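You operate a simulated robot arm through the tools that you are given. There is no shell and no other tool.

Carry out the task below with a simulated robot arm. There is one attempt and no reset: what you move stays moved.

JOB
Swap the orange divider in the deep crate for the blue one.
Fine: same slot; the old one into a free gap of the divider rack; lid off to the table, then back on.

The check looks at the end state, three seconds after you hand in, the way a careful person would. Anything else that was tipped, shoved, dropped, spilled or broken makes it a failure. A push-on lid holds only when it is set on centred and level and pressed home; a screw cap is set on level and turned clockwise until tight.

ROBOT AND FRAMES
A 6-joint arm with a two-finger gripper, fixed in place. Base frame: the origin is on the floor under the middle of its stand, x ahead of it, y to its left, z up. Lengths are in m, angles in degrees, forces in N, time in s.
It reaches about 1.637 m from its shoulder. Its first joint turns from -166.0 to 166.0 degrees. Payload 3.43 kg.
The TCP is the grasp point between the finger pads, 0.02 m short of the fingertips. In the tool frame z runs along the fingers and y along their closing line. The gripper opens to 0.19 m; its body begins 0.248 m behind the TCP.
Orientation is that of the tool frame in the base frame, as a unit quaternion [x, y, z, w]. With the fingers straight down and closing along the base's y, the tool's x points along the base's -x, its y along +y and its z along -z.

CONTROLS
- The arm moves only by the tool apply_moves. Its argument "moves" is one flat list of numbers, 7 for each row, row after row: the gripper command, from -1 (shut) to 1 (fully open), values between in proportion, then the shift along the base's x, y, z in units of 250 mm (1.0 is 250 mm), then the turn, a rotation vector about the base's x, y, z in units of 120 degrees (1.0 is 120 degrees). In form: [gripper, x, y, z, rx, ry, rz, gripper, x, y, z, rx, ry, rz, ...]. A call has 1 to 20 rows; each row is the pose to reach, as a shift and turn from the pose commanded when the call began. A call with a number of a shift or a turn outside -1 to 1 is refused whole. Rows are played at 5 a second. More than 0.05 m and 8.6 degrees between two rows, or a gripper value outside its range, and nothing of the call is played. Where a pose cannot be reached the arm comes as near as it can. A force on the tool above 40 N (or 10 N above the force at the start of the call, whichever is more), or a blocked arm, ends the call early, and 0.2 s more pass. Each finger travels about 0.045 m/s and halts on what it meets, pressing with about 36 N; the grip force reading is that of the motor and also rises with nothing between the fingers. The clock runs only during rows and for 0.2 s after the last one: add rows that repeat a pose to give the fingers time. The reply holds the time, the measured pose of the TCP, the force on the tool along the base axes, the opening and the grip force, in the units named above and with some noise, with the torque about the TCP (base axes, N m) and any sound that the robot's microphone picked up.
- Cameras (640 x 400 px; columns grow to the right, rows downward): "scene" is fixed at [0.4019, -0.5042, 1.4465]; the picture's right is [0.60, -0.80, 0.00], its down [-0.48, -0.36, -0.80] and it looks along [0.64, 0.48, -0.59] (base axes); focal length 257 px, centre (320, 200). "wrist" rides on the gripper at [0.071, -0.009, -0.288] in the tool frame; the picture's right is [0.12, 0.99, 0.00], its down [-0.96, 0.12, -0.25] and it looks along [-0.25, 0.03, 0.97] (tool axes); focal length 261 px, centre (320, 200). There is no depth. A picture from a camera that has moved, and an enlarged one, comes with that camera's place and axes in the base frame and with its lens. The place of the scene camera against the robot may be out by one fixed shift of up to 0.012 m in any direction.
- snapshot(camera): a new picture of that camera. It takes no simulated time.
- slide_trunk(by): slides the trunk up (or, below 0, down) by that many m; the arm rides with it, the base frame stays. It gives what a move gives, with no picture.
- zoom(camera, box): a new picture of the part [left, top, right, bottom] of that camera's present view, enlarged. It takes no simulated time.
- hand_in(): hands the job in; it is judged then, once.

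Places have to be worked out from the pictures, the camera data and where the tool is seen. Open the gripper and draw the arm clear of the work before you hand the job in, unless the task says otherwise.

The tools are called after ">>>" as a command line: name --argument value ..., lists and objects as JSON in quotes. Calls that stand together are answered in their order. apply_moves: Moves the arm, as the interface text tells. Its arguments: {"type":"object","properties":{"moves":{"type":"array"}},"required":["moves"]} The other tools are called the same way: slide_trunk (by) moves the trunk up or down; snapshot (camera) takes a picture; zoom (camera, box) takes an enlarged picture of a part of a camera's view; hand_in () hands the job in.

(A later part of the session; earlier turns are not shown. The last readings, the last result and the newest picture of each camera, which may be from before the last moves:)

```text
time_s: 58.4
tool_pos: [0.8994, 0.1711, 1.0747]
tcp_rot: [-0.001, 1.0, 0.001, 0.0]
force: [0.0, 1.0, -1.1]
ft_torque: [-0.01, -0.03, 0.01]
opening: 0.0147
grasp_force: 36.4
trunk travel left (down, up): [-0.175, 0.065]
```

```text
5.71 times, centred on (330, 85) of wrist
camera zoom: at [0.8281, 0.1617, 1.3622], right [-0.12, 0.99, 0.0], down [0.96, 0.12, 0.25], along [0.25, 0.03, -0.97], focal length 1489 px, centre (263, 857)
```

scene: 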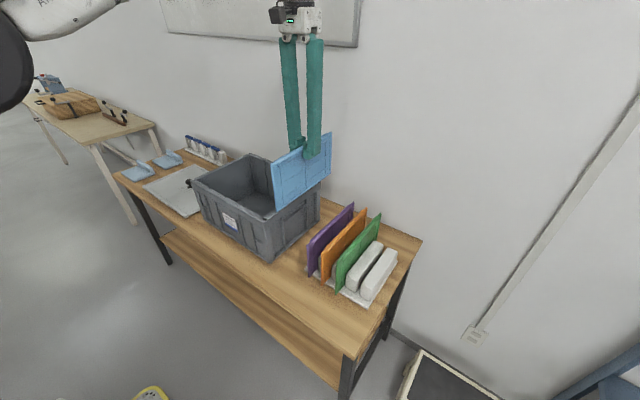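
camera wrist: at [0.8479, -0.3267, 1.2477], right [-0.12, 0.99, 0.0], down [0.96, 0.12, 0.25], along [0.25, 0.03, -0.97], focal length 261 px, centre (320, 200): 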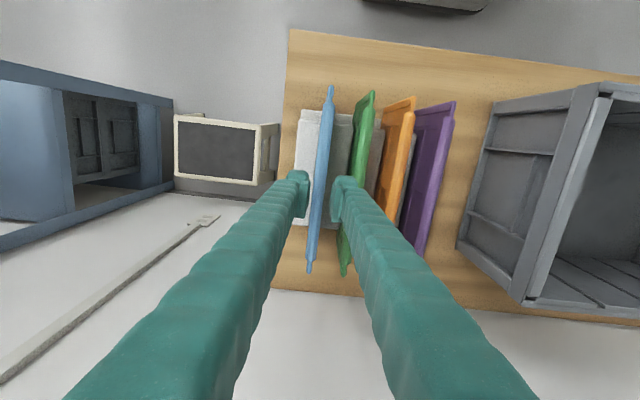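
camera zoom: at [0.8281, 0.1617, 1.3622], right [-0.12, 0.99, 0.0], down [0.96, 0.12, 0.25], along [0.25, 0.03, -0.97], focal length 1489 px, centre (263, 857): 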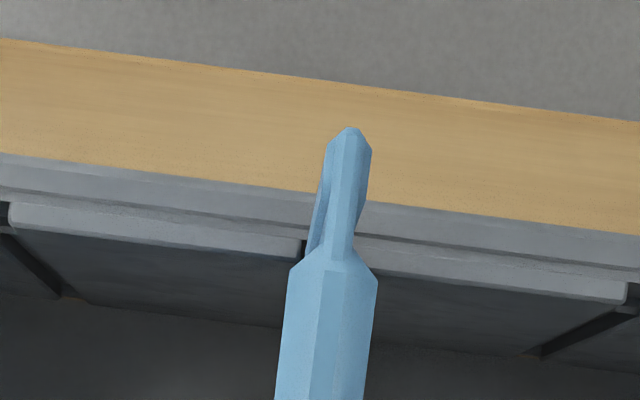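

No force so far, and the corner is right at the middle notch. Continuing down.

>>> apply_moves --moves '[-1, 0, 0, -0.02, 0, 0, 0, -1, 0, 0, -0.04, 0, 0, 0, -1, 0, 0, -0.06, 0, 0, 0, -1, 0, 0, -0.08, 0, 0, 0, -1, 0, 0, -0.1, 0, 0, 0, -1, 0, 0, -0.12, 0, 0, 0]'

>>> zoom --camera "scene" --box '[200, 130, 300, 230]'

>>> zoom --camera "wrist" --box '[280, 50, 380, 120]'

```text
time_s: 59.8
tool_pos: [0.8976, 0.171, 1.0435]
tcp_rot: [0.0, 1.0, 0.0, 0.0]
force: [-0.2, -0.3, -1.5]
ft_torque: [0.0, -0.01, 0.04]
opening: 0.0146
grasp_force: 36.0
trunk travel left (down, up): [-0.175, 0.065]
```

```text
4.00 times, centred on (250, 180) of scene
camera zoom: at [0.4019, -0.5042, 1.4465], right [0.6, -0.8, 0.0], down [-0.48, -0.36, -0.8], along [0.64, 0.48, -0.59], focal length 1027 px, centre (600, 280)
```

zoom: 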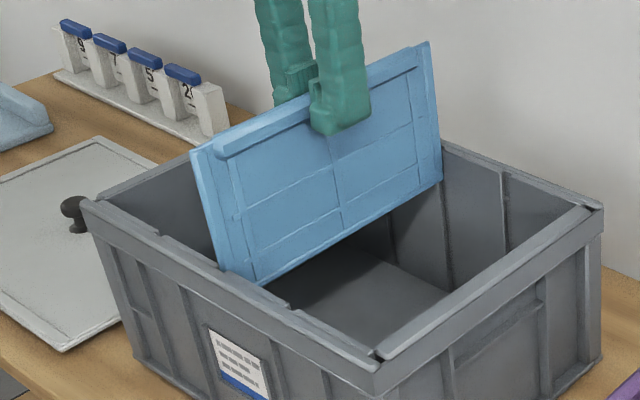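

```text
5.71 times, centred on (330, 85) of wrist
camera zoom: at [0.828, 0.1615, 1.3324], right [-0.12, 0.99, 0.0], down [0.96, 0.12, 0.25], along [0.25, 0.03, -0.97], focal length 1489 px, centre (263, 857)
```

zoom: 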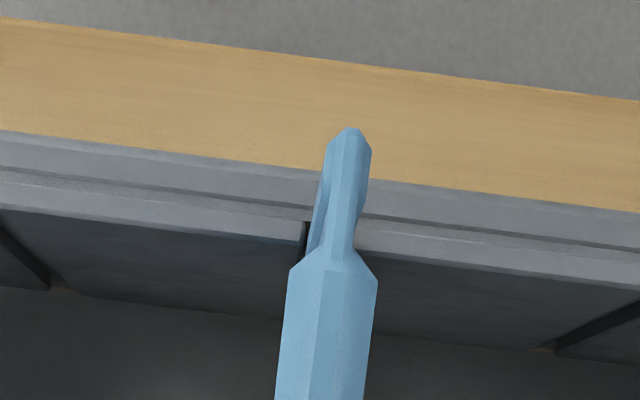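

The plate is running in the slot without resistance. Continuing down 0.135 m.

>>> apply_moves --moves '[-1, 0, 0, -0.05, 0, 0, 0, -1, 0, 0, -0.1, 0, 0, 0, -1, 0, 0, -0.15, 0, 0, 0, -1, 0, 0, -0.2, 0, 0, 0, -1, 0, 0, -0.25, 0, 0, 0, -1, 0, 0, -0.3, 0, 0, 0, -1, 0, 0, -0.35, 0, 0, 0, -1, 0, 0, -0.4, 0, 0, 0, -1, 0, 0, -0.45, 0, 0, 0, -1, 0, 0, -0.5, 0, 0, 0, -1, 0, 0, -0.54, 0, 0, 0]'

>>> zoom --camera "scene" --box '[200, 130, 300, 230]'

>>> zoom --camera "wrist" --box '[280, 50, 380, 120]'

```text
time_s: 62.1
tool_pos: [0.8989, 0.17, 0.9093]
tcp_rot: [0.0, 1.0, 0.0, 0.001]
force: [-0.4, 0.5, -0.6]
ft_torque: [-0.01, -0.02, -0.01]
opening: 0.0147
grasp_force: 35.8
trunk travel left (down, up): [-0.175, 0.065]
```

```text
4.00 times, centred on (250, 180) of scene
camera zoom: at [0.4019, -0.5042, 1.4465], right [0.6, -0.8, 0.0], down [-0.48, -0.36, -0.8], along [0.64, 0.48, -0.59], focal length 1027 px, centre (600, 280)
```

zoom: 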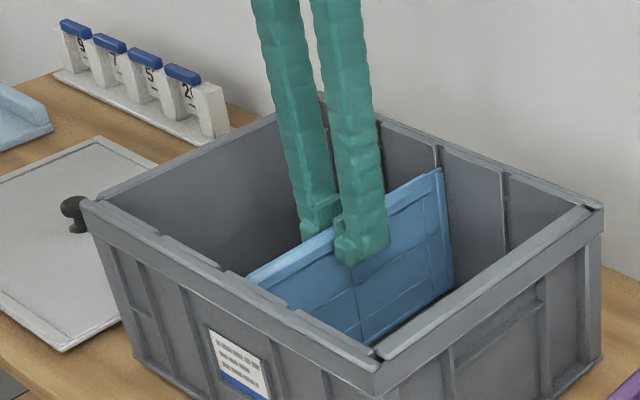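

```text
5.71 times, centred on (330, 85) of wrist
camera zoom: at [0.8277, 0.1614, 1.1973], right [-0.12, 0.99, 0.0], down [0.96, 0.12, 0.25], along [0.25, 0.03, -0.97], focal length 1489 px, centre (263, 857)
```

zoom: 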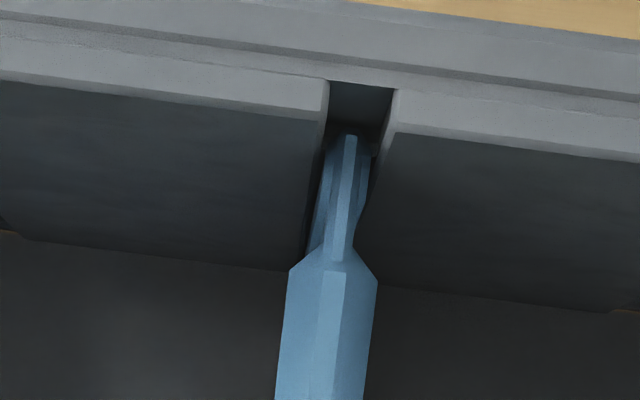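

It sits well in the slot, about 15 mm from the bottom. Final lowering in small steps until contact.

>>> apply_moves --moves '[-1, 0, 0, -0.015, 0, 0, 0, -1, 0, 0, -0.03, 0, 0, 0, -1, 0, 0, -0.042, 0, 0, 0, -1, 0, 0, -0.052, 0, 0, 0, -1, 0, 0, -0.06, 0, 0, 0, -1, 0, 0, -0.068, 0, 0, 0]'

>>> zoom --camera "scene" --box '[200, 130, 300, 230]'

>>> zoom --camera "wrist" --box '[280, 40, 380, 120]'

```text
time_s: 63.5
tool_pos: [0.8994, 0.1701, 0.8959]
tcp_rot: [0.0, 1.0, 0.0, 0.002]
force: [1.8, 0.8, 28.4]
ft_torque: [0.03, -0.04, 0.02]
opening: 0.0149
grasp_force: 36.0
trunk travel left (down, up): [-0.175, 0.065]
```

```text
4.00 times, centred on (250, 180) of scene
camera zoom: at [0.4019, -0.5042, 1.4465], right [0.6, -0.8, 0.0], down [-0.48, -0.36, -0.8], along [0.64, 0.48, -0.59], focal length 1027 px, centre (600, 280)
```

zoom: 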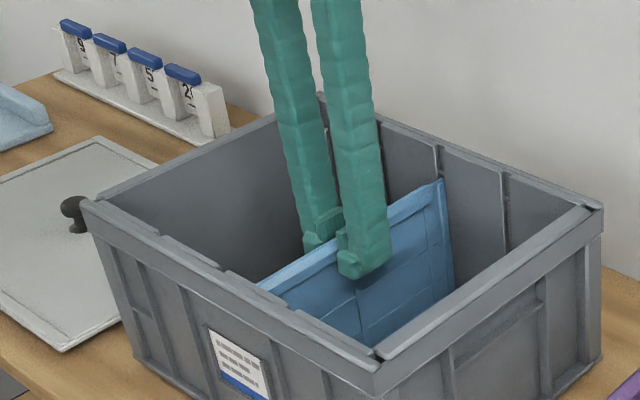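

```text
5.00 times, centred on (330, 80) of wrist
camera zoom: at [0.8269, 0.1609, 1.1828], right [-0.12, 0.99, 0.0], down [0.96, 0.12, 0.25], along [0.25, 0.03, -0.97], focal length 1303 px, centre (270, 800)
```

zoom: 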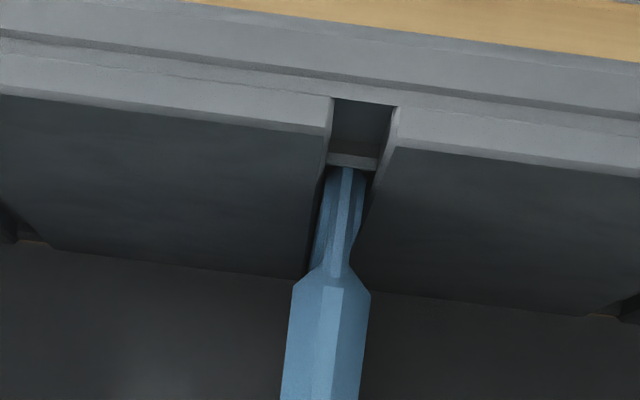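

Contact at 28 N with TCP z ≈ 0.896. I'll compare with the earlier orange view using the same scene zoom box to confirm it is fully down.

>>> zoom --camera "scene" --box '[205, 130, 325, 205]'

>>> zoom --camera "wrist" --box '[240, 140, 400, 240]'

>>> snapshot --camera "wrist"

```text
5.33 times, centred on (265, 168) of scene
camera zoom: at [0.4019, -0.5042, 1.4465], right [0.6, -0.8, 0.0], down [-0.48, -0.36, -0.8], along [0.64, 0.48, -0.59], focal length 1370 px, centre (613, 373)
```

zoom: 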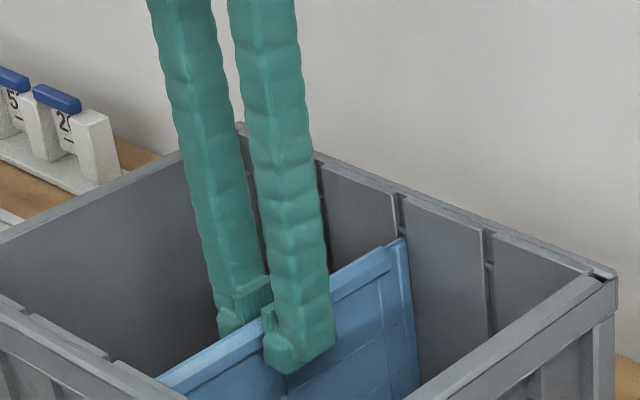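

```text
4.00 times, centred on (320, 190) of wrist
camera zoom: at [0.8269, 0.1609, 1.1828], right [-0.12, 0.99, 0.0], down [0.96, 0.12, 0.25], along [0.25, 0.03, -0.97], focal length 1043 px, centre (320, 240)
```

zoom: 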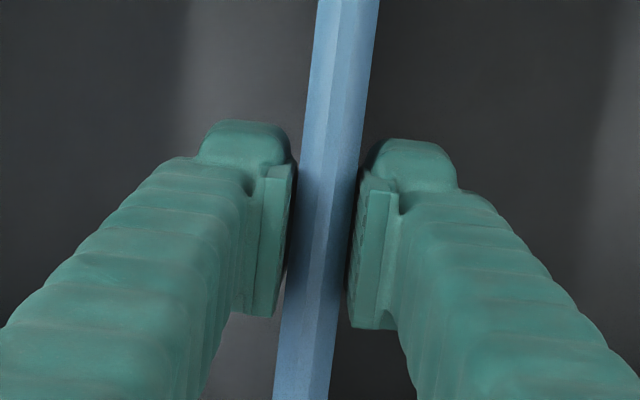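

```text
taken
camera wrist: at [0.8269, 0.1609, 1.1828], right [-0.12, 0.99, 0.0], down [0.96, 0.12, 0.25], along [0.25, 0.03, -0.97], focal length 261 px, centre (320, 200)
```

wrist: 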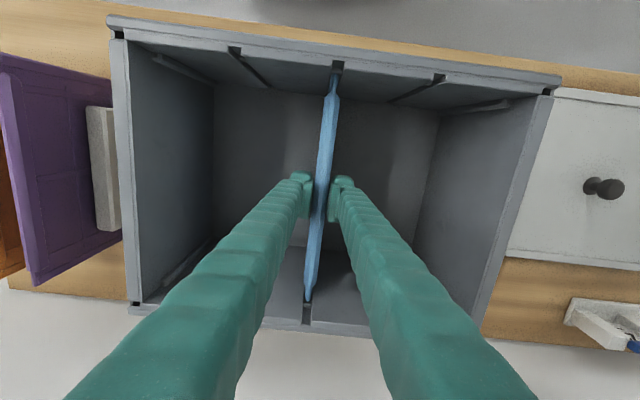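

It matches orange's seated view (back corner at the same pixel). Easing the push, opening and rising out.

>>> apply_moves --moves '[-1, 0, 0, 0.01, 0, 0, 0, -0.8, 0, 0, 0.014, 0, 0, 0, -0.6, 0, 0, 0.014, 0, 0, 0, -0.5, 0, 0, 0.014, 0, 0, 0, -0.5, 0, 0, 0.014, 0, 0, 0, -0.5, 0, 0, 0.06, 0, 0, 0, -0.5, 0, 0, 0.12, 0, 0, 0, -0.5, 0, 0, 0.2, 0, 0, 0, -0.5, 0, 0, 0.32, 0, 0, 0, -0.5, 0, 0, 0.46, 0, 0, 0, -0.5, 0, 0, 0.6, 0, 0, 0, -0.5, 0, 0, 0.74, 0, 0, 0, -0.5, 0, 0, 0.84, 0, 0, 0, -0.5, 0, 0, 0.84, 0, 0, 0]'

>>> snapshot --camera "wrist"

>>> zoom --camera "scene" --box '[180, 120, 340, 260]'

```text
time_s: 66.5
tool_pos: [0.898, 0.1698, 1.1024]
tcp_rot: [0.0, 1.0, 0.0, 0.0]
force: [-0.8, 0.3, 0.1]
ft_torque: [0.01, 0.02, -0.02]
opening: 0.0475
grasp_force: 0.1
trunk travel left (down, up): [-0.175, 0.065]
```

```text
taken
camera wrist: at [0.8272, 0.1613, 1.3902], right [-0.12, 0.99, 0.0], down [0.96, 0.12, 0.25], along [0.25, 0.03, -0.97], focal length 261 px, centre (320, 200)
```

wrist: 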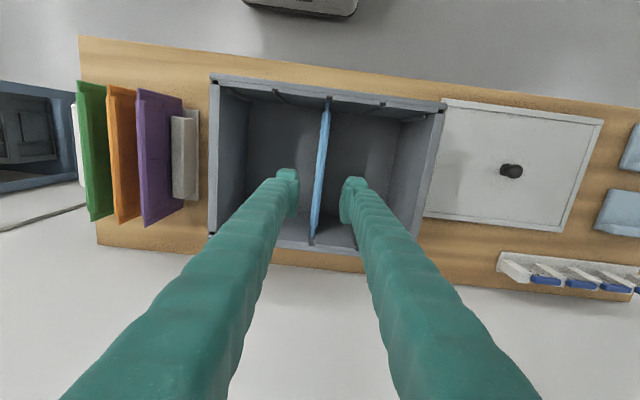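

```text
2.86 times, centred on (260, 190) of scene
camera zoom: at [0.4019, -0.5042, 1.4465], right [0.6, -0.8, 0.0], down [-0.48, -0.36, -0.8], along [0.64, 0.48, -0.59], focal length 734 px, centre (491, 229)
```

zoom: 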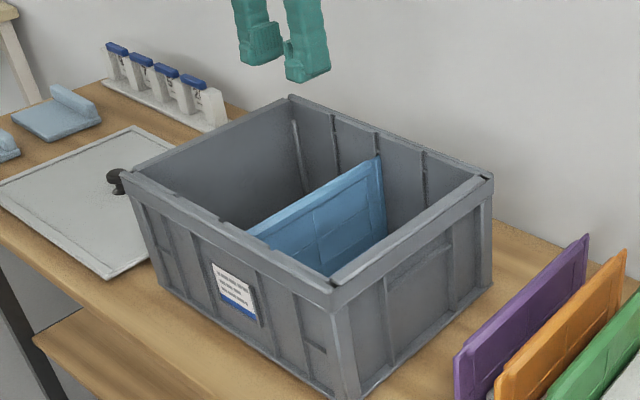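

Blue is in the middle slot and stands free. Next I fetch the lid: moving toward its knob at about (0.862, 0.636), a bit lower to stay in reach.

>>> apply_moves --moves '[-0.5, 0, 0.08, -0.08, 0, 0, 0, -0.4, -0.01, 0.2, -0.16, 0, 0, 0, -0.3, -0.02, 0.34, -0.22, 0, 0, 0, -0.3, -0.03, 0.48, -0.24, 0, 0, 0, -0.3, -0.04, 0.62, -0.24, 0, 0, 0, -0.3, -0.05, 0.76, -0.24, 0, 0, 0, -0.3, -0.06, 0.9, -0.24, 0, 0, 0, -0.3, -0.072, 0.98, -0.24, 0, 0, 0]'

>>> apply_moves --moves '[-0.3, -0.02, 0.14, 0, 0, 0, 0, -0.3, -0.04, 0.28, 0, 0, 0, 0, -0.3, -0.06, 0.42, 0, 0, 0, 0, -0.3, -0.074, 0.56, -0.06, 0, 0, 0, -0.3, -0.074, 0.7, -0.16, 0, 0, 0, -0.3, -0.074, 0.82, -0.28, 0, 0, 0, -0.3, -0.074, 0.884, -0.4, 0, 0, 0, -0.3, -0.074, 0.884, -0.52, 0, 0, 0, -0.3, -0.074, 0.884, -0.52, 0, 0, 0]'

>>> snapshot --camera "wrist"

>>> zoom --camera "wrist" --box '[240, 120, 400, 220]'

```text
time_s: 68.3
tool_pos: [0.8818, 0.4162, 1.0414]
tcp_rot: [0.0, 1.0, 0.0, 0.001]
force: [-0.5, 0.4, 0.3]
ft_torque: [0.05, 0.01, 0.01]
opening: 0.0663
grasp_force: 0.0
trunk travel left (down, up): [-0.175, 0.065]
```

```text
time_s: 70.3
tool_pos: [0.863, 0.6355, 0.9118]
tcp_rot: [0.001, 1.0, -0.001, 0.0]
force: [0.8, -0.5, -0.4]
ft_torque: [0.0, -0.02, 0.01]
opening: 0.0668
grasp_force: 0.1
trunk travel left (down, up): [-0.175, 0.065]
```

```text
taken
camera wrist: at [0.7917, 0.6279, 1.2006], right [-0.12, 0.99, 0.0], down [0.96, 0.12, 0.25], along [0.25, 0.03, -0.97], focal length 261 px, centre (320, 200)
```

wrist: 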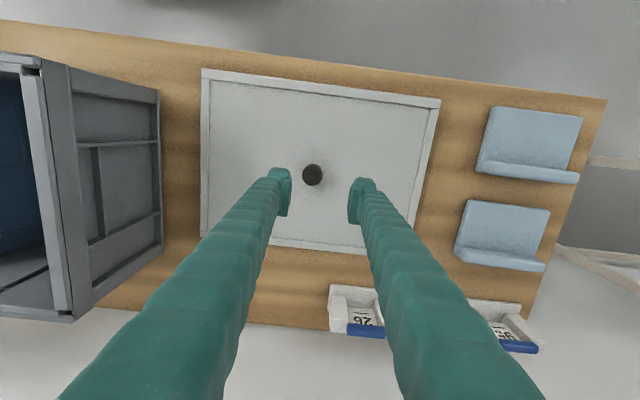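

```text
4.00 times, centred on (320, 170) of wrist
camera zoom: at [0.7917, 0.6279, 1.2006], right [-0.12, 0.99, 0.0], down [0.96, 0.12, 0.25], along [0.25, 0.03, -0.97], focal length 1043 px, centre (320, 320)
```

zoom: 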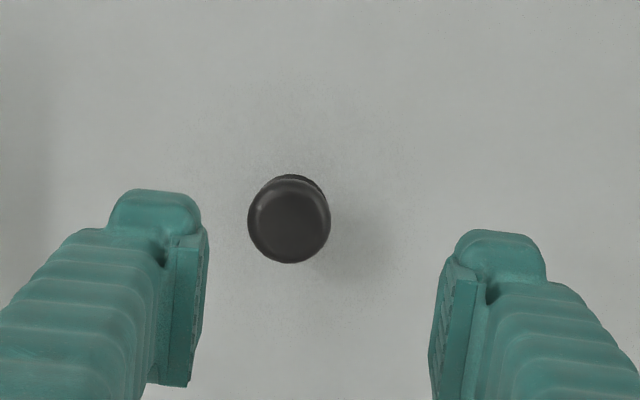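

The knob now appears about 12 mm to -y of the tool, at (0.860, 0.6235); the lid itself is square (front edge x equal at both ends). I'll correct and descend to just above the knob.

>>> apply_moves --moves '[-0.3, -0.005, -0.025, -0.08, 0, 0, 0, -0.3, -0.01, -0.05, -0.18, 0, 0, 0, -0.3, -0.01, -0.05, -0.28, 0, 0, 0, -0.3, -0.01, -0.05, -0.36, 0, 0, 0, -0.3, -0.01, -0.05, -0.36, 0, 0, 0]'

>>> zoom --camera "wrist" --box '[240, 140, 400, 240]'

>>> snapshot --camera "wrist"

```text
time_s: 71.5
tool_pos: [0.8599, 0.623, 0.8226]
tcp_rot: [0.0, 1.0, -0.001, 0.0]
force: [-0.3, -0.6, 0.5]
ft_torque: [-0.01, 0.0, 0.01]
opening: 0.0666
grasp_force: 0.1
trunk travel left (down, up): [-0.175, 0.065]
```

```text
4.00 times, centred on (320, 190) of wrist
camera zoom: at [0.7888, 0.6147, 1.1096], right [-0.12, 0.99, 0.0], down [0.96, 0.12, 0.25], along [0.25, 0.03, -0.97], focal length 1043 px, centre (320, 240)
```

zoom: 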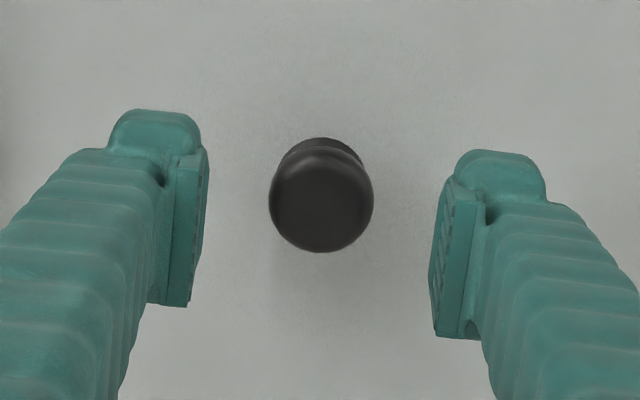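

```text
taken
camera wrist: at [0.7888, 0.6147, 1.1096], right [-0.12, 0.99, 0.0], down [0.96, 0.12, 0.25], along [0.25, 0.03, -0.97], focal length 261 px, centre (320, 200)
```

wrist: 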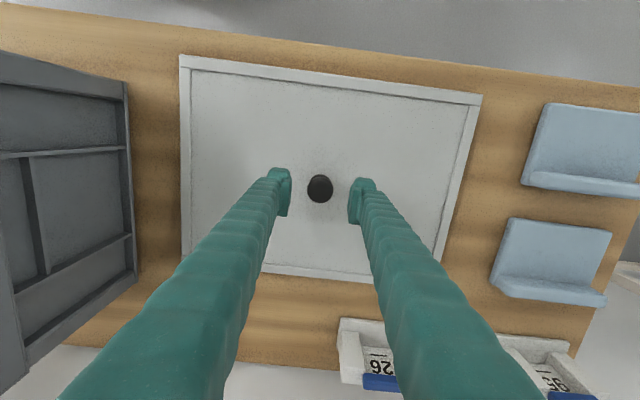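

The knob is centred between the fingers in both directions. Descending 0.042 m to grip the knob head and closing.

>>> apply_moves --moves '[-0.3, 0, 0, -0.06, 0, 0, 0, -0.3, 0, 0, -0.12, 0, 0, 0, -0.3, 0, 0, -0.168, 0, 0, 0, -0.3, 0, 0, -0.168, 0, 0, 0, -0.6, 0, 0, -0.168, 0, 0, 0, -1, 0, 0, -0.168, 0, 0, 0, -1, 0, 0, -0.168, 0, 0, 0, -1, 0, 0, -0.168, 0, 0, 0, -1, 0, 0, -0.168, 0, 0, 0, -1, 0, 0, -0.168, 0, 0, 0]'

>>> zoom --camera "wrist" --box '[240, 140, 400, 240]'

>>> zoom --camera "scene" --box '[120, 140, 240, 220]'

```text
time_s: 73.8
tool_pos: [0.8602, 0.6217, 0.7804]
tcp_rot: [0.0, 1.0, 0.0, 0.0]
force: [-0.7, 0.0, 0.2]
ft_torque: [0.03, 0.01, 0.02]
opening: 0.0301
grasp_force: 36.3
trunk travel left (down, up): [-0.175, 0.065]
```

```text
4.00 times, centred on (320, 190) of wrist
camera zoom: at [0.7889, 0.6148, 1.068], right [-0.12, 0.99, 0.0], down [0.96, 0.12, 0.25], along [0.25, 0.03, -0.97], focal length 1043 px, centre (320, 240)
```

zoom: 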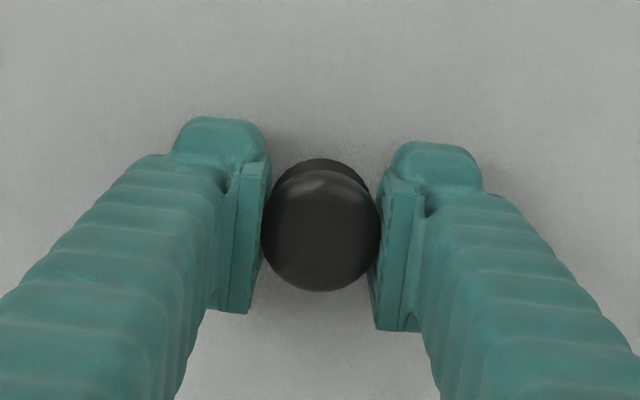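

```text
5.00 times, centred on (180, 180) of scene
camera zoom: at [0.4019, -0.5042, 1.4465], right [0.6, -0.8, 0.0], down [-0.48, -0.36, -0.8], along [0.64, 0.48, -0.59], focal length 1284 px, centre (1020, 300)
```

zoom: 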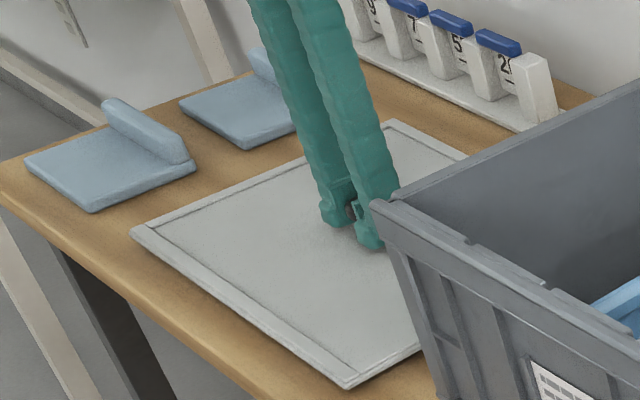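

Gripped with the knob centred on the TCP (0.860, 0.622). Lifting the lid straight up.

>>> apply_moves --moves '[-1, 0, 0, 0.03, 0, 0, 0, -1, 0, 0, 0.08, 0, 0, 0, -1, 0, 0, 0.18, 0, 0, 0, -1, 0, 0, 0.3, 0, 0, 0, -1, 0, 0, 0.44, 0, 0, 0, -1, 0, 0, 0.58, 0, 0, 0, -1, 0, 0, 0.72, 0, 0, 0, -1, 0, 0, 0.86, 0, 0, 0, -1, 0, 0, 0.98, 0, 0, 0, -1, 0, 0, 0.98, 0, 0, 0]'

>>> snapshot --camera "scene"

>>> snapshot --camera "wrist"

```text
time_s: 76.0
tool_pos: [0.8611, 0.6244, 1.0258]
tcp_rot: [0.0, 1.0, 0.0, 0.001]
force: [-0.2, -0.1, -3.5]
ft_torque: [-0.01, 0.0, -0.03]
opening: 0.0302
grasp_force: 36.2
trunk travel left (down, up): [-0.175, 0.065]
```

```text
taken
```

scene: 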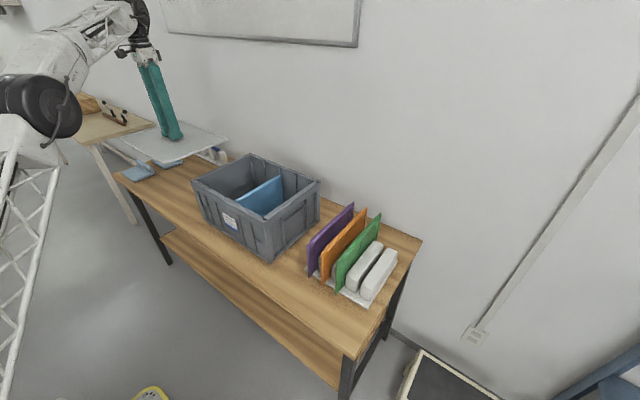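

```text
taken
camera wrist: at [0.7889, 0.615, 1.3138], right [-0.12, 0.99, 0.0], down [0.96, 0.12, 0.25], along [0.25, 0.03, -0.97], focal length 261 px, centre (320, 200)
```

wrist: 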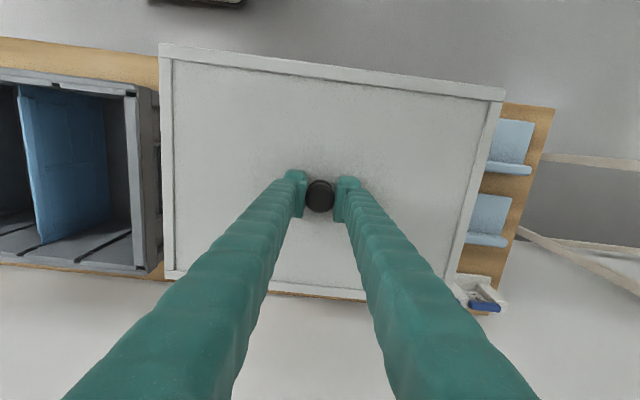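

The lid hangs level and square. Carrying it back over the crate at TCP z ≈ 1.045.

>>> apply_moves --moves '[-1, 0, 0, 0.08, 0, 0, 0, -1, 0.01, -0.12, 0.08, 0, 0, 0, -1, 0.02, -0.26, 0.08, 0, 0, 0, -1, 0.03, -0.4, 0.08, 0, 0, 0, -1, 0.04, -0.54, 0.08, 0, 0, 0, -1, 0.05, -0.68, 0.08, 0, 0, 0, -1, 0.06, -0.82, 0.08, 0, 0, 0, -1, 0.07, -0.92, 0.08, 0, 0, 0, -1, 0.08, -0.98, 0.08, 0, 0, 0]'

>>> apply_moves --moves '[-1, 0.01, -0.1, 0, 0, 0, 0, -1, 0.02, -0.22, 0, 0, 0, 0, -1, 0.03, -0.34, 0, 0, 0, 0, -1, 0.04, -0.46, 0, 0, 0, 0, -1, 0.05, -0.58, 0, 0, 0, 0, -1, 0.06, -0.7, 0, 0, 0, 0, -1, 0.07, -0.79, 0, 0, 0, 0, -1, 0.0756, -0.833, 0, 0, 0, 0, -1, 0.0756, -0.833, 0, 0, 0, 0, -1, 0.0756, -0.833, 0, 0, 0, 0]'

>>> snapshot --camera "wrist"

>>> zoom --camera "scene" --box '[180, 120, 340, 260]'

```text
time_s: 78.0
tool_pos: [0.88, 0.3796, 1.0448]
tcp_rot: [-0.001, 1.0, 0.0, 0.001]
force: [1.0, 0.4, -2.8]
ft_torque: [-0.06, -0.01, -0.01]
opening: 0.03
grasp_force: 36.1
trunk travel left (down, up): [-0.175, 0.065]
```

```text
time_s: 80.2
tool_pos: [0.8985, 0.17, 1.0456]
tcp_rot: [-0.001, 1.0, 0.0, 0.001]
force: [-0.2, 0.4, -3.1]
ft_torque: [-0.01, -0.03, -0.01]
opening: 0.0297
grasp_force: 35.7
trunk travel left (down, up): [-0.175, 0.065]
```

```text
taken
camera wrist: at [0.828, 0.1618, 1.3336], right [-0.12, 0.99, 0.0], down [0.96, 0.12, 0.25], along [0.25, 0.03, -0.97], focal length 261 px, centre (320, 200)
```

wrist: 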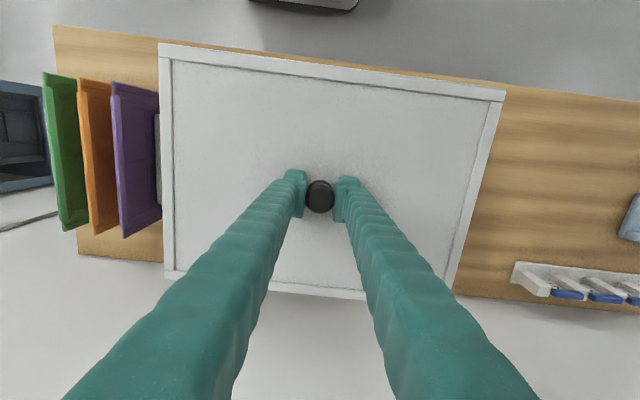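

```text
2.86 times, centred on (260, 190) of scene
camera zoom: at [0.4019, -0.5042, 1.4465], right [0.6, -0.8, 0.0], down [-0.48, -0.36, -0.8], along [0.64, 0.48, -0.59], focal length 734 px, centre (491, 229)
```

zoom: 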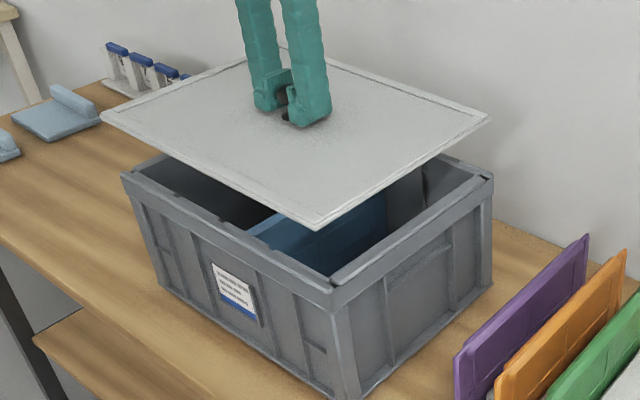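

The lid hovers well aligned. I'll lower to about 20 mm above the seat and check each corner closely.

>>> apply_moves --moves '[-1, 0, 0, -0.06, 0, 0, 0, -1, 0, 0, -0.12, 0, 0, 0, -1, 0, 0, -0.18, 0, 0, 0, -1, 0, 0, -0.18, 0, 0, 0]'

>>> zoom --camera "scene" --box '[180, 150, 280, 230]'

>>> zoom --camera "scene" --box '[240, 150, 340, 230]'

>>> snapshot --camera "wrist"

```text
time_s: 81.2
tool_pos: [0.899, 0.1705, 1.001]
tcp_rot: [0.0, 1.0, 0.0, -0.001]
force: [-0.4, 0.3, -2.2]
ft_torque: [0.02, 0.02, 0.0]
opening: 0.0299
grasp_force: 35.8
trunk travel left (down, up): [-0.175, 0.065]
```

```text
5.00 times, centred on (230, 190) of scene
camera zoom: at [0.4019, -0.5042, 1.4465], right [0.6, -0.8, 0.0], down [-0.48, -0.36, -0.8], along [0.64, 0.48, -0.59], focal length 1284 px, centre (770, 250)
```

zoom: 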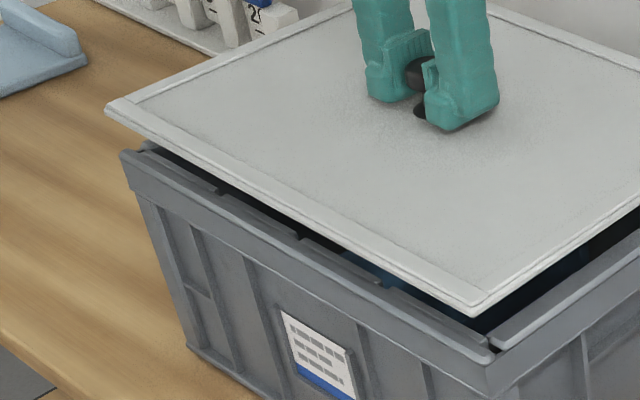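

```text
5.00 times, centred on (290, 190) of scene
camera zoom: at [0.4019, -0.5042, 1.4465], right [0.6, -0.8, 0.0], down [-0.48, -0.36, -0.8], along [0.64, 0.48, -0.59], focal length 1284 px, centre (470, 250)
```

zoom: 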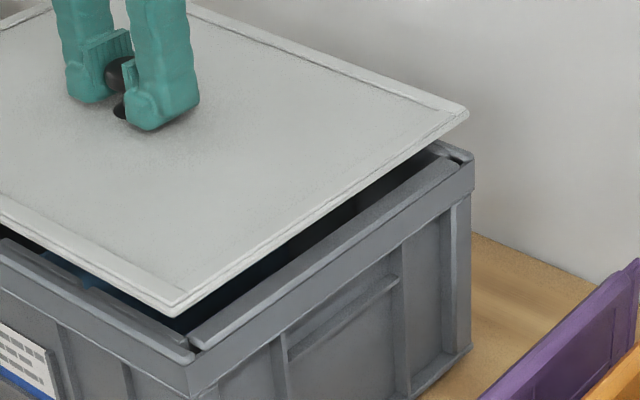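

```text
taken
camera wrist: at [0.8278, 0.162, 1.2881], right [-0.12, 0.99, 0.0], down [0.96, 0.12, 0.25], along [0.25, 0.03, -0.97], focal length 261 px, centre (320, 200)
```

wrist: 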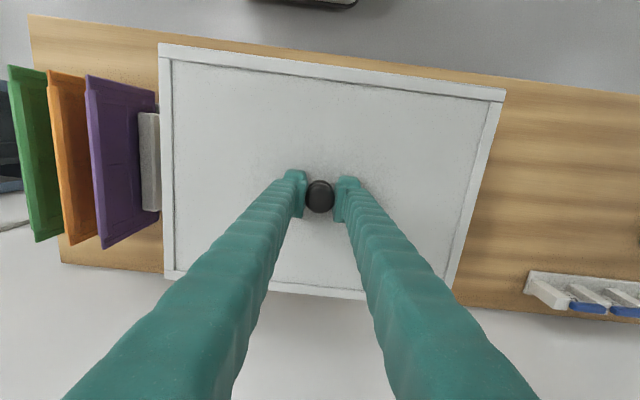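

The wrist view shows the lid square and centred on the knob's original place. I'll zoom hard on the corners to double-check against the crate rim before pressing.

>>> zoom --camera "scene" --box '[248, 200, 288, 225]'

>>> zoom --camera "scene" --box '[180, 165, 220, 190]'

>>> zoom --camera "scene" --box '[295, 165, 335, 190]'

```text
16.00 times, centred on (268, 212) of scene
camera zoom: at [0.4019, -0.5042, 1.4465], right [0.6, -0.8, 0.0], down [-0.48, -0.36, -0.8], along [0.64, 0.48, -0.59], focal length 4110 px, centre (1152, 0)
```

zoom: 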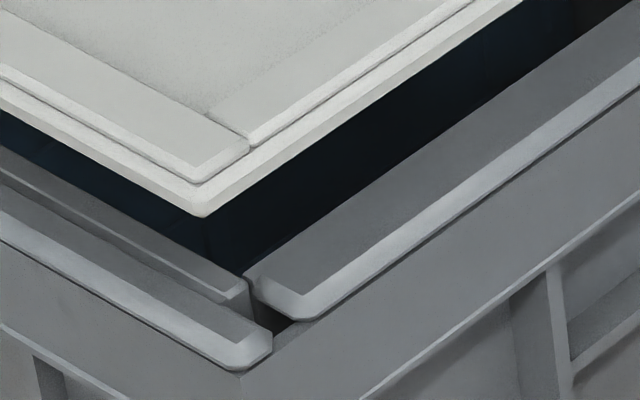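

```text
16.00 times, centred on (200, 178) of scene
camera zoom: at [0.4019, -0.5042, 1.4465], right [0.6, -0.8, 0.0], down [-0.48, -0.36, -0.8], along [0.64, 0.48, -0.59], focal length 4110 px, centre (2240, 560)
```

zoom: 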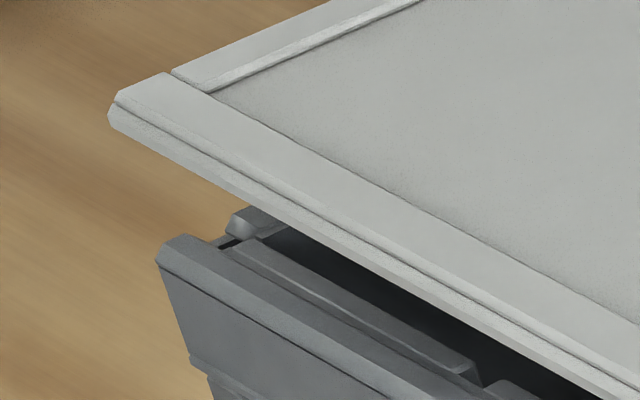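

```text
16.00 times, centred on (315, 178) of scene
camera zoom: at [0.4019, -0.5042, 1.4465], right [0.6, -0.8, 0.0], down [-0.48, -0.36, -0.8], along [0.64, 0.48, -0.59], focal length 4110 px, centre (400, 560)
```

zoom: 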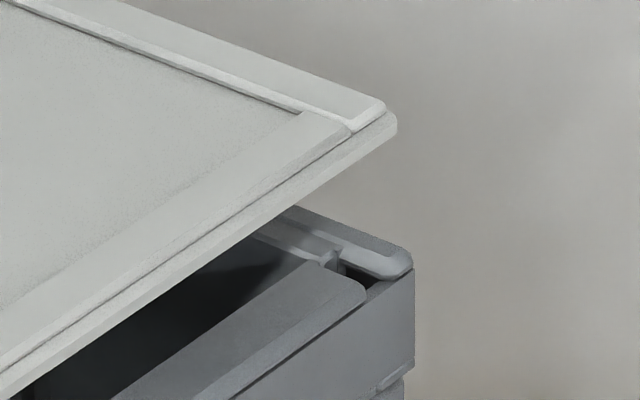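

By the corner comparison the lid is within about 1–2 mm of centre and square (crate rim slightly larger all round). Lowering gently towards the seat.

>>> apply_moves --moves '[-1, 0, 0, -0.016, 0, 0, 0, -1, 0, 0, -0.032, 0, 0, 0, -1, 0, 0, -0.048, 0, 0, 0, -1, 0, 0, -0.064, 0, 0, 0, -1, 0, 0, -0.072, 0, 0, 0]'

>>> zoom --camera "scene" --box '[180, 140, 340, 240]'

```text
time_s: 82.3
tool_pos: [0.9, 0.1699, 0.9814]
tcp_rot: [0.0, 1.0, 0.0, 0.0]
force: [0.1, -0.2, -2.8]
ft_torque: [0.0, 0.01, -0.02]
opening: 0.0298
grasp_force: 36.1
trunk travel left (down, up): [-0.175, 0.065]
```

```text
4.00 times, centred on (260, 190) of scene
camera zoom: at [0.4019, -0.5042, 1.4465], right [0.6, -0.8, 0.0], down [-0.48, -0.36, -0.8], along [0.64, 0.48, -0.59], focal length 1027 px, centre (560, 240)
```

zoom: 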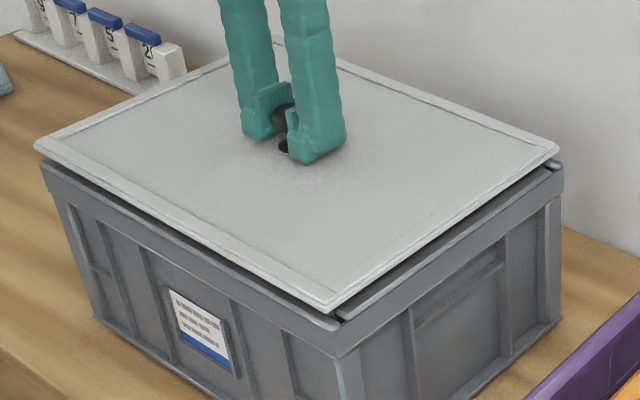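

>>> zoom --camera "scene" --box '[248, 200, 288, 225]'

>>> zoom --camera "scene" --box '[180, 165, 220, 190]'

>>> zoom --camera "scene" --box '[295, 165, 335, 190]'

```text
16.00 times, centred on (268, 212) of scene
camera zoom: at [0.4019, -0.5042, 1.4465], right [0.6, -0.8, 0.0], down [-0.48, -0.36, -0.8], along [0.64, 0.48, -0.59], focal length 4110 px, centre (1152, 0)
```

zoom: 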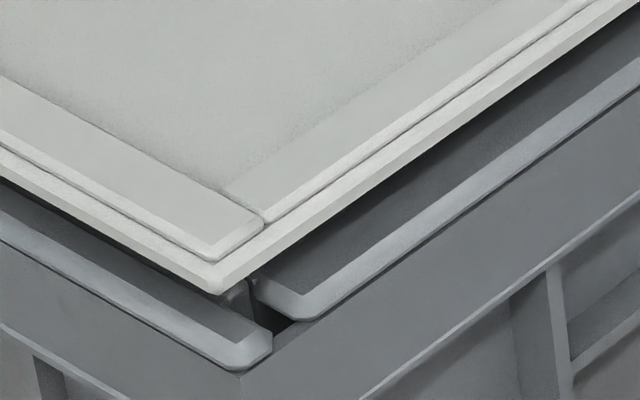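

```text
16.00 times, centred on (200, 178) of scene
camera zoom: at [0.4019, -0.5042, 1.4465], right [0.6, -0.8, 0.0], down [-0.48, -0.36, -0.8], along [0.64, 0.48, -0.59], focal length 4110 px, centre (2240, 560)
```

zoom: 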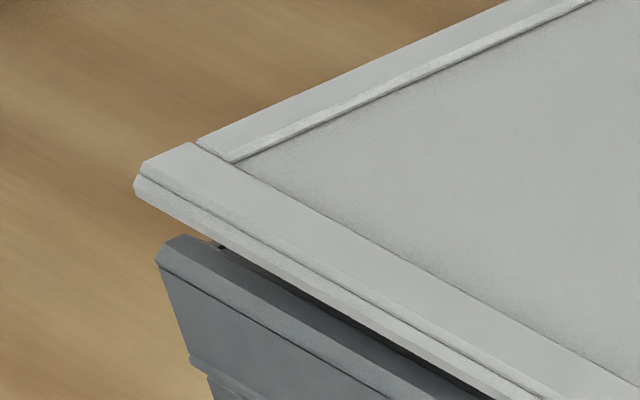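

```text
16.00 times, centred on (315, 178) of scene
camera zoom: at [0.4019, -0.5042, 1.4465], right [0.6, -0.8, 0.0], down [-0.48, -0.36, -0.8], along [0.64, 0.48, -0.59], focal length 4110 px, centre (400, 560)
```

zoom: 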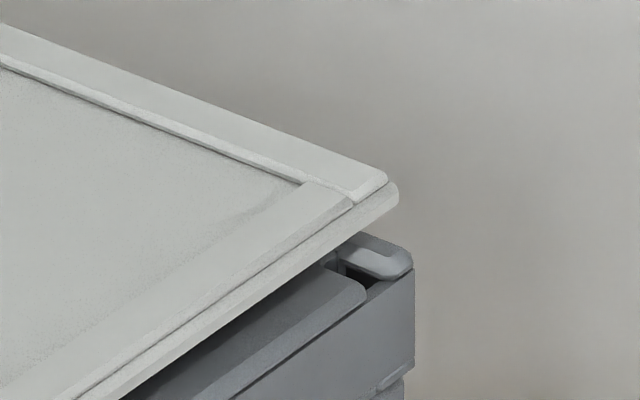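

The corner offsets suggest the lid is about 1 mm off along (+x, -y). I'll apply that small correction and go down in 2 mm steps to contact.

>>> apply_moves --moves '[-1, 0.0024, -0.0032, 0, 0, 0, 0, -1, 0.0024, -0.0032, -0.008, 0, 0, 0, -1, 0.0024, -0.0032, -0.016, 0, 0, 0, -1, 0.0024, -0.0032, -0.024, 0, 0, 0, -1, 0.0024, -0.0032, -0.032, 0, 0, 0]'

>>> zoom --camera "scene" --box '[180, 140, 340, 240]'

```text
time_s: 83.5
tool_pos: [0.8999, 0.1692, 0.9747]
tcp_rot: [0.0, 1.0, 0.0, -0.001]
force: [0.2, -0.2, -2.8]
ft_torque: [0.01, -0.04, 0.06]
opening: 0.0297
grasp_force: 36.6
trunk travel left (down, up): [-0.175, 0.065]
```

```text
4.00 times, centred on (260, 190) of scene
camera zoom: at [0.4019, -0.5042, 1.4465], right [0.6, -0.8, 0.0], down [-0.48, -0.36, -0.8], along [0.64, 0.48, -0.59], focal length 1027 px, centre (560, 240)
```

zoom: 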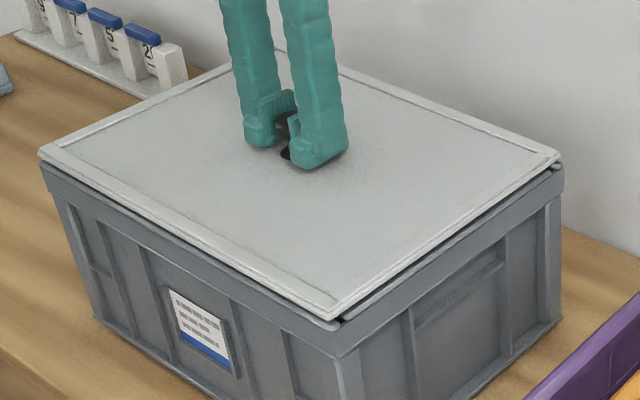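

No contact yet at TCP z ≈ 0.975, with the lid a few millimetres above the rim. Continuing in 2 mm steps.

>>> apply_moves --moves '[-1, 0, 0, -0.008, 0, 0, 0, -1, 0, 0, -0.016, 0, 0, 0, -1, 0, 0, -0.024, 0, 0, 0, -1, 0, 0, -0.032, 0, 0, 0]'

>>> zoom --camera "scene" --box '[180, 140, 340, 240]'

```text
time_s: 84.5
tool_pos: [0.8985, 0.17, 0.9695]
tcp_rot: [0.0, 1.0, 0.001, 0.003]
force: [8.3, 2.9, 34.4]
ft_torque: [-0.11, 0.44, -0.11]
opening: 0.03
grasp_force: 36.4
trunk travel left (down, up): [-0.175, 0.065]
```

```text
4.00 times, centred on (260, 190) of scene
camera zoom: at [0.4019, -0.5042, 1.4465], right [0.6, -0.8, 0.0], down [-0.48, -0.36, -0.8], along [0.64, 0.48, -0.59], focal length 1027 px, centre (560, 240)
```

zoom: 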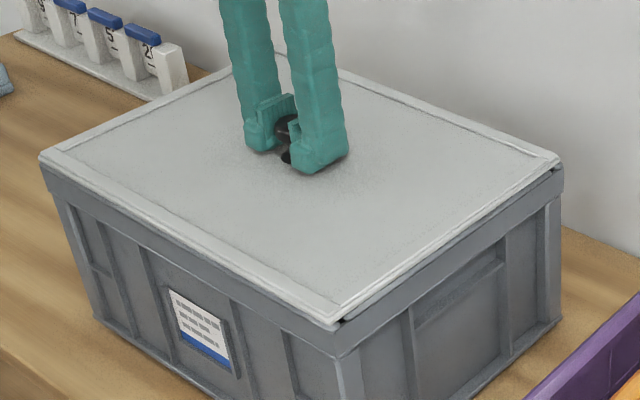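

Contact: 34 N down with 8 N sideways in x. I'll compare with the original lid-on view using the same zoom boxes as at the start.

>>> zoom --camera "scene" --box '[170, 120, 330, 280]'

>>> zoom --camera "scene" --box '[248, 200, 288, 225]'

>>> zoom --camera "scene" --box '[180, 165, 220, 190]'

>>> zoom --camera "scene" --box '[295, 165, 335, 190]'

```text
2.50 times, centred on (250, 200) of scene
camera zoom: at [0.4019, -0.5042, 1.4465], right [0.6, -0.8, 0.0], down [-0.48, -0.36, -0.8], along [0.64, 0.48, -0.59], focal length 642 px, centre (495, 200)
```

zoom: 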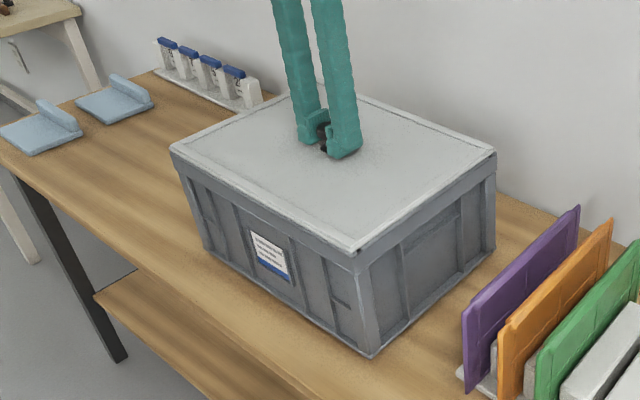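

```text
16.00 times, centred on (268, 212) of scene
camera zoom: at [0.4019, -0.5042, 1.4465], right [0.6, -0.8, 0.0], down [-0.48, -0.36, -0.8], along [0.64, 0.48, -0.59], focal length 4110 px, centre (1152, 0)
```

zoom: 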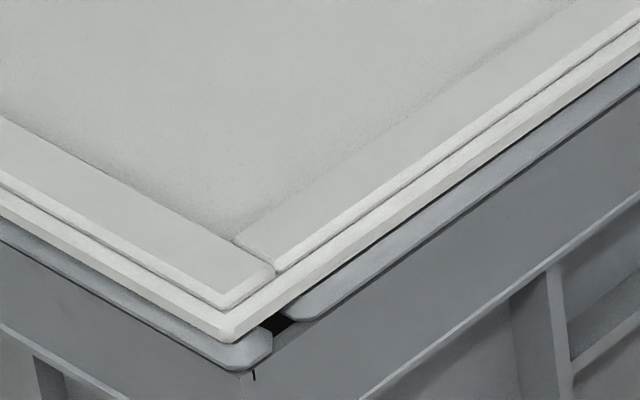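

```text
16.00 times, centred on (200, 178) of scene
camera zoom: at [0.4019, -0.5042, 1.4465], right [0.6, -0.8, 0.0], down [-0.48, -0.36, -0.8], along [0.64, 0.48, -0.59], focal length 4110 px, centre (2240, 560)
```

zoom: 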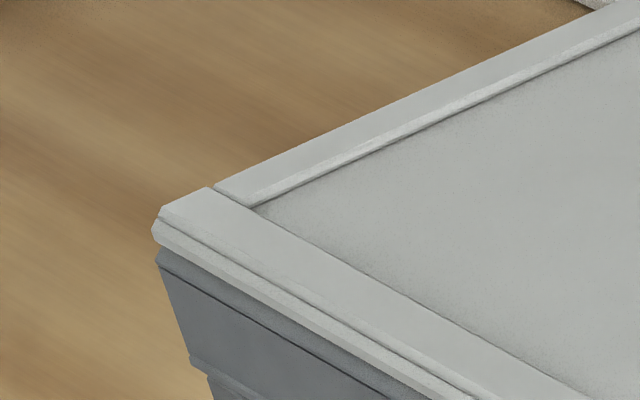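

```text
16.00 times, centred on (315, 178) of scene
camera zoom: at [0.4019, -0.5042, 1.4465], right [0.6, -0.8, 0.0], down [-0.48, -0.36, -0.8], along [0.64, 0.48, -0.59], focal length 4110 px, centre (400, 560)
```

zoom: 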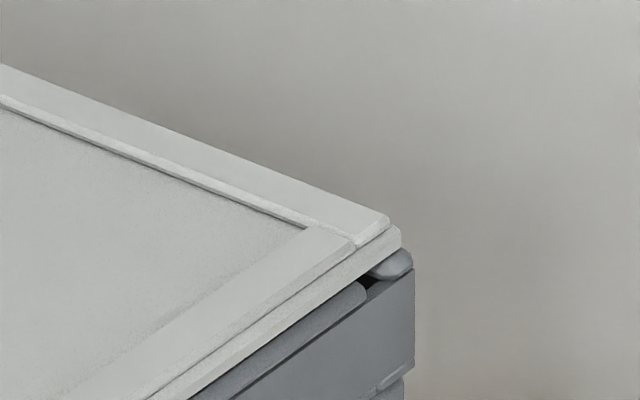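

The lid's outline matches the original lid-on picture closely. The +8 N in x hints it wants to shift slightly to +x, so I'll ease off, nudge +1.2 mm in x, and press again.

>>> apply_moves --moves '[-1, 0, 0, 0.012, 0, 0, 0, -1, 0.005, 0, 0.016, 0, 0, 0, -1, 0.005, 0, 0.016, 0, 0, 0]'

```text
time_s: 85.3
tool_pos: [0.8997, 0.1685, 0.9699]
tcp_rot: [0.0, 1.0, 0.0, -0.001]
force: [-2.9, 1.3, 9.0]
ft_torque: [-0.01, 0.4, 0.03]
opening: 0.0298
grasp_force: 36.4
trunk travel left (down, up): [-0.175, 0.065]
```

Lateral force is now small (-2.9 N) with the lid still resting at TCP z ≈ 0.970. Pressing down progressively.

>>> apply_moves --moves '[-1, -0.001, 0, -0.006, 0, 0, 0, -1, -0.001, 0, -0.012, 0, 0, 0, -1, -0.001, 0, -0.016, 0, 0, 0, -1, -0.001, 0, -0.016, 0, 0, 0]'

```text
time_s: 86.3
tool_pos: [0.9006, 0.169, 0.9687]
tcp_rot: [-0.001, 1.0, 0.001, 0.003]
force: [-4.3, 1.3, 18.9]
ft_torque: [-0.24, 0.62, 0.04]
opening: 0.0299
grasp_force: 36.0
trunk travel left (down, up): [-0.175, 0.065]
stopped in row 4: the force on the tool passed its limit at 41 N (the readings are from after the stop); the commanded pose is now the measured one
```

The press reached 41 N, TCP z ≈ 0.969. I'll check all visible edges closely before releasing.

>>> zoom --camera "scene" --box '[248, 200, 288, 225]'

>>> zoom --camera "scene" --box '[180, 165, 220, 190]'

>>> zoom --camera "scene" --box '[295, 165, 335, 190]'

>>> zoom --camera "scene" --box '[220, 180, 270, 220]'

```text
16.00 times, centred on (268, 212) of scene
camera zoom: at [0.4019, -0.5042, 1.4465], right [0.6, -0.8, 0.0], down [-0.48, -0.36, -0.8], along [0.64, 0.48, -0.59], focal length 4110 px, centre (1152, 0)
```

zoom: 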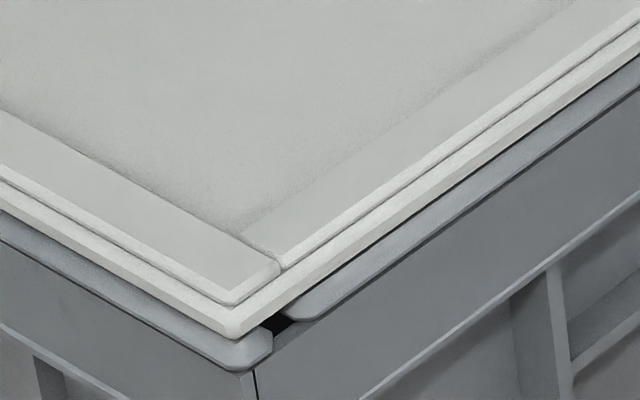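

```text
16.00 times, centred on (200, 178) of scene
camera zoom: at [0.4019, -0.5042, 1.4465], right [0.6, -0.8, 0.0], down [-0.48, -0.36, -0.8], along [0.64, 0.48, -0.59], focal length 4110 px, centre (2240, 560)
```

zoom: 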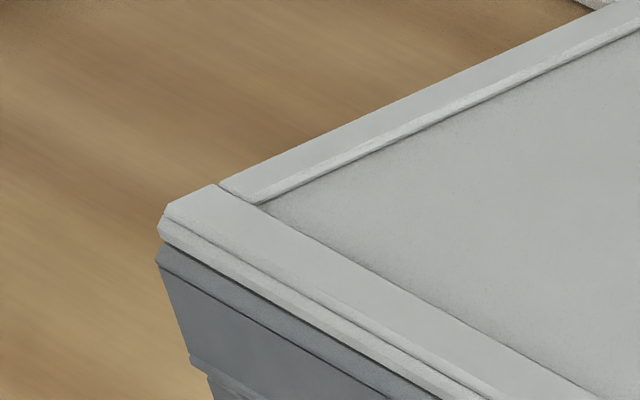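

```text
16.00 times, centred on (315, 178) of scene
camera zoom: at [0.4019, -0.5042, 1.4465], right [0.6, -0.8, 0.0], down [-0.48, -0.36, -0.8], along [0.64, 0.48, -0.59], focal length 4110 px, centre (400, 560)
```

zoom: 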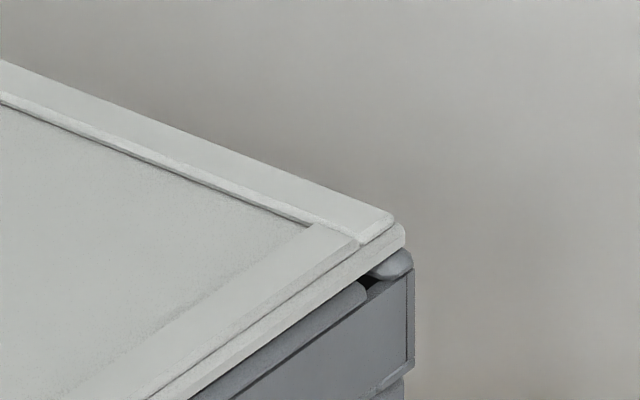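

```text
10.00 times, centred on (245, 200) of scene
camera zoom: at [0.4019, -0.5042, 1.4465], right [0.6, -0.8, 0.0], down [-0.48, -0.36, -0.8], along [0.64, 0.48, -0.59], focal length 2569 px, centre (1070, 200)
```

zoom: 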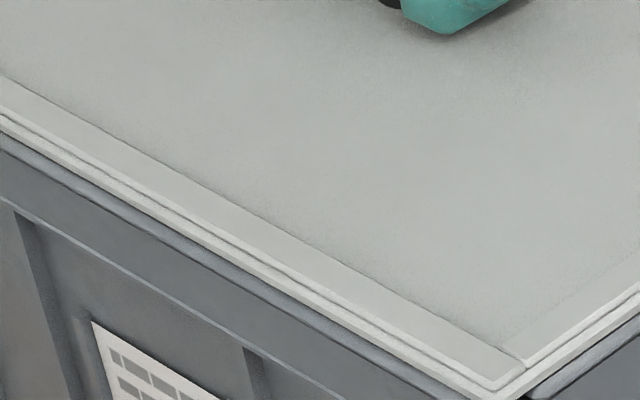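

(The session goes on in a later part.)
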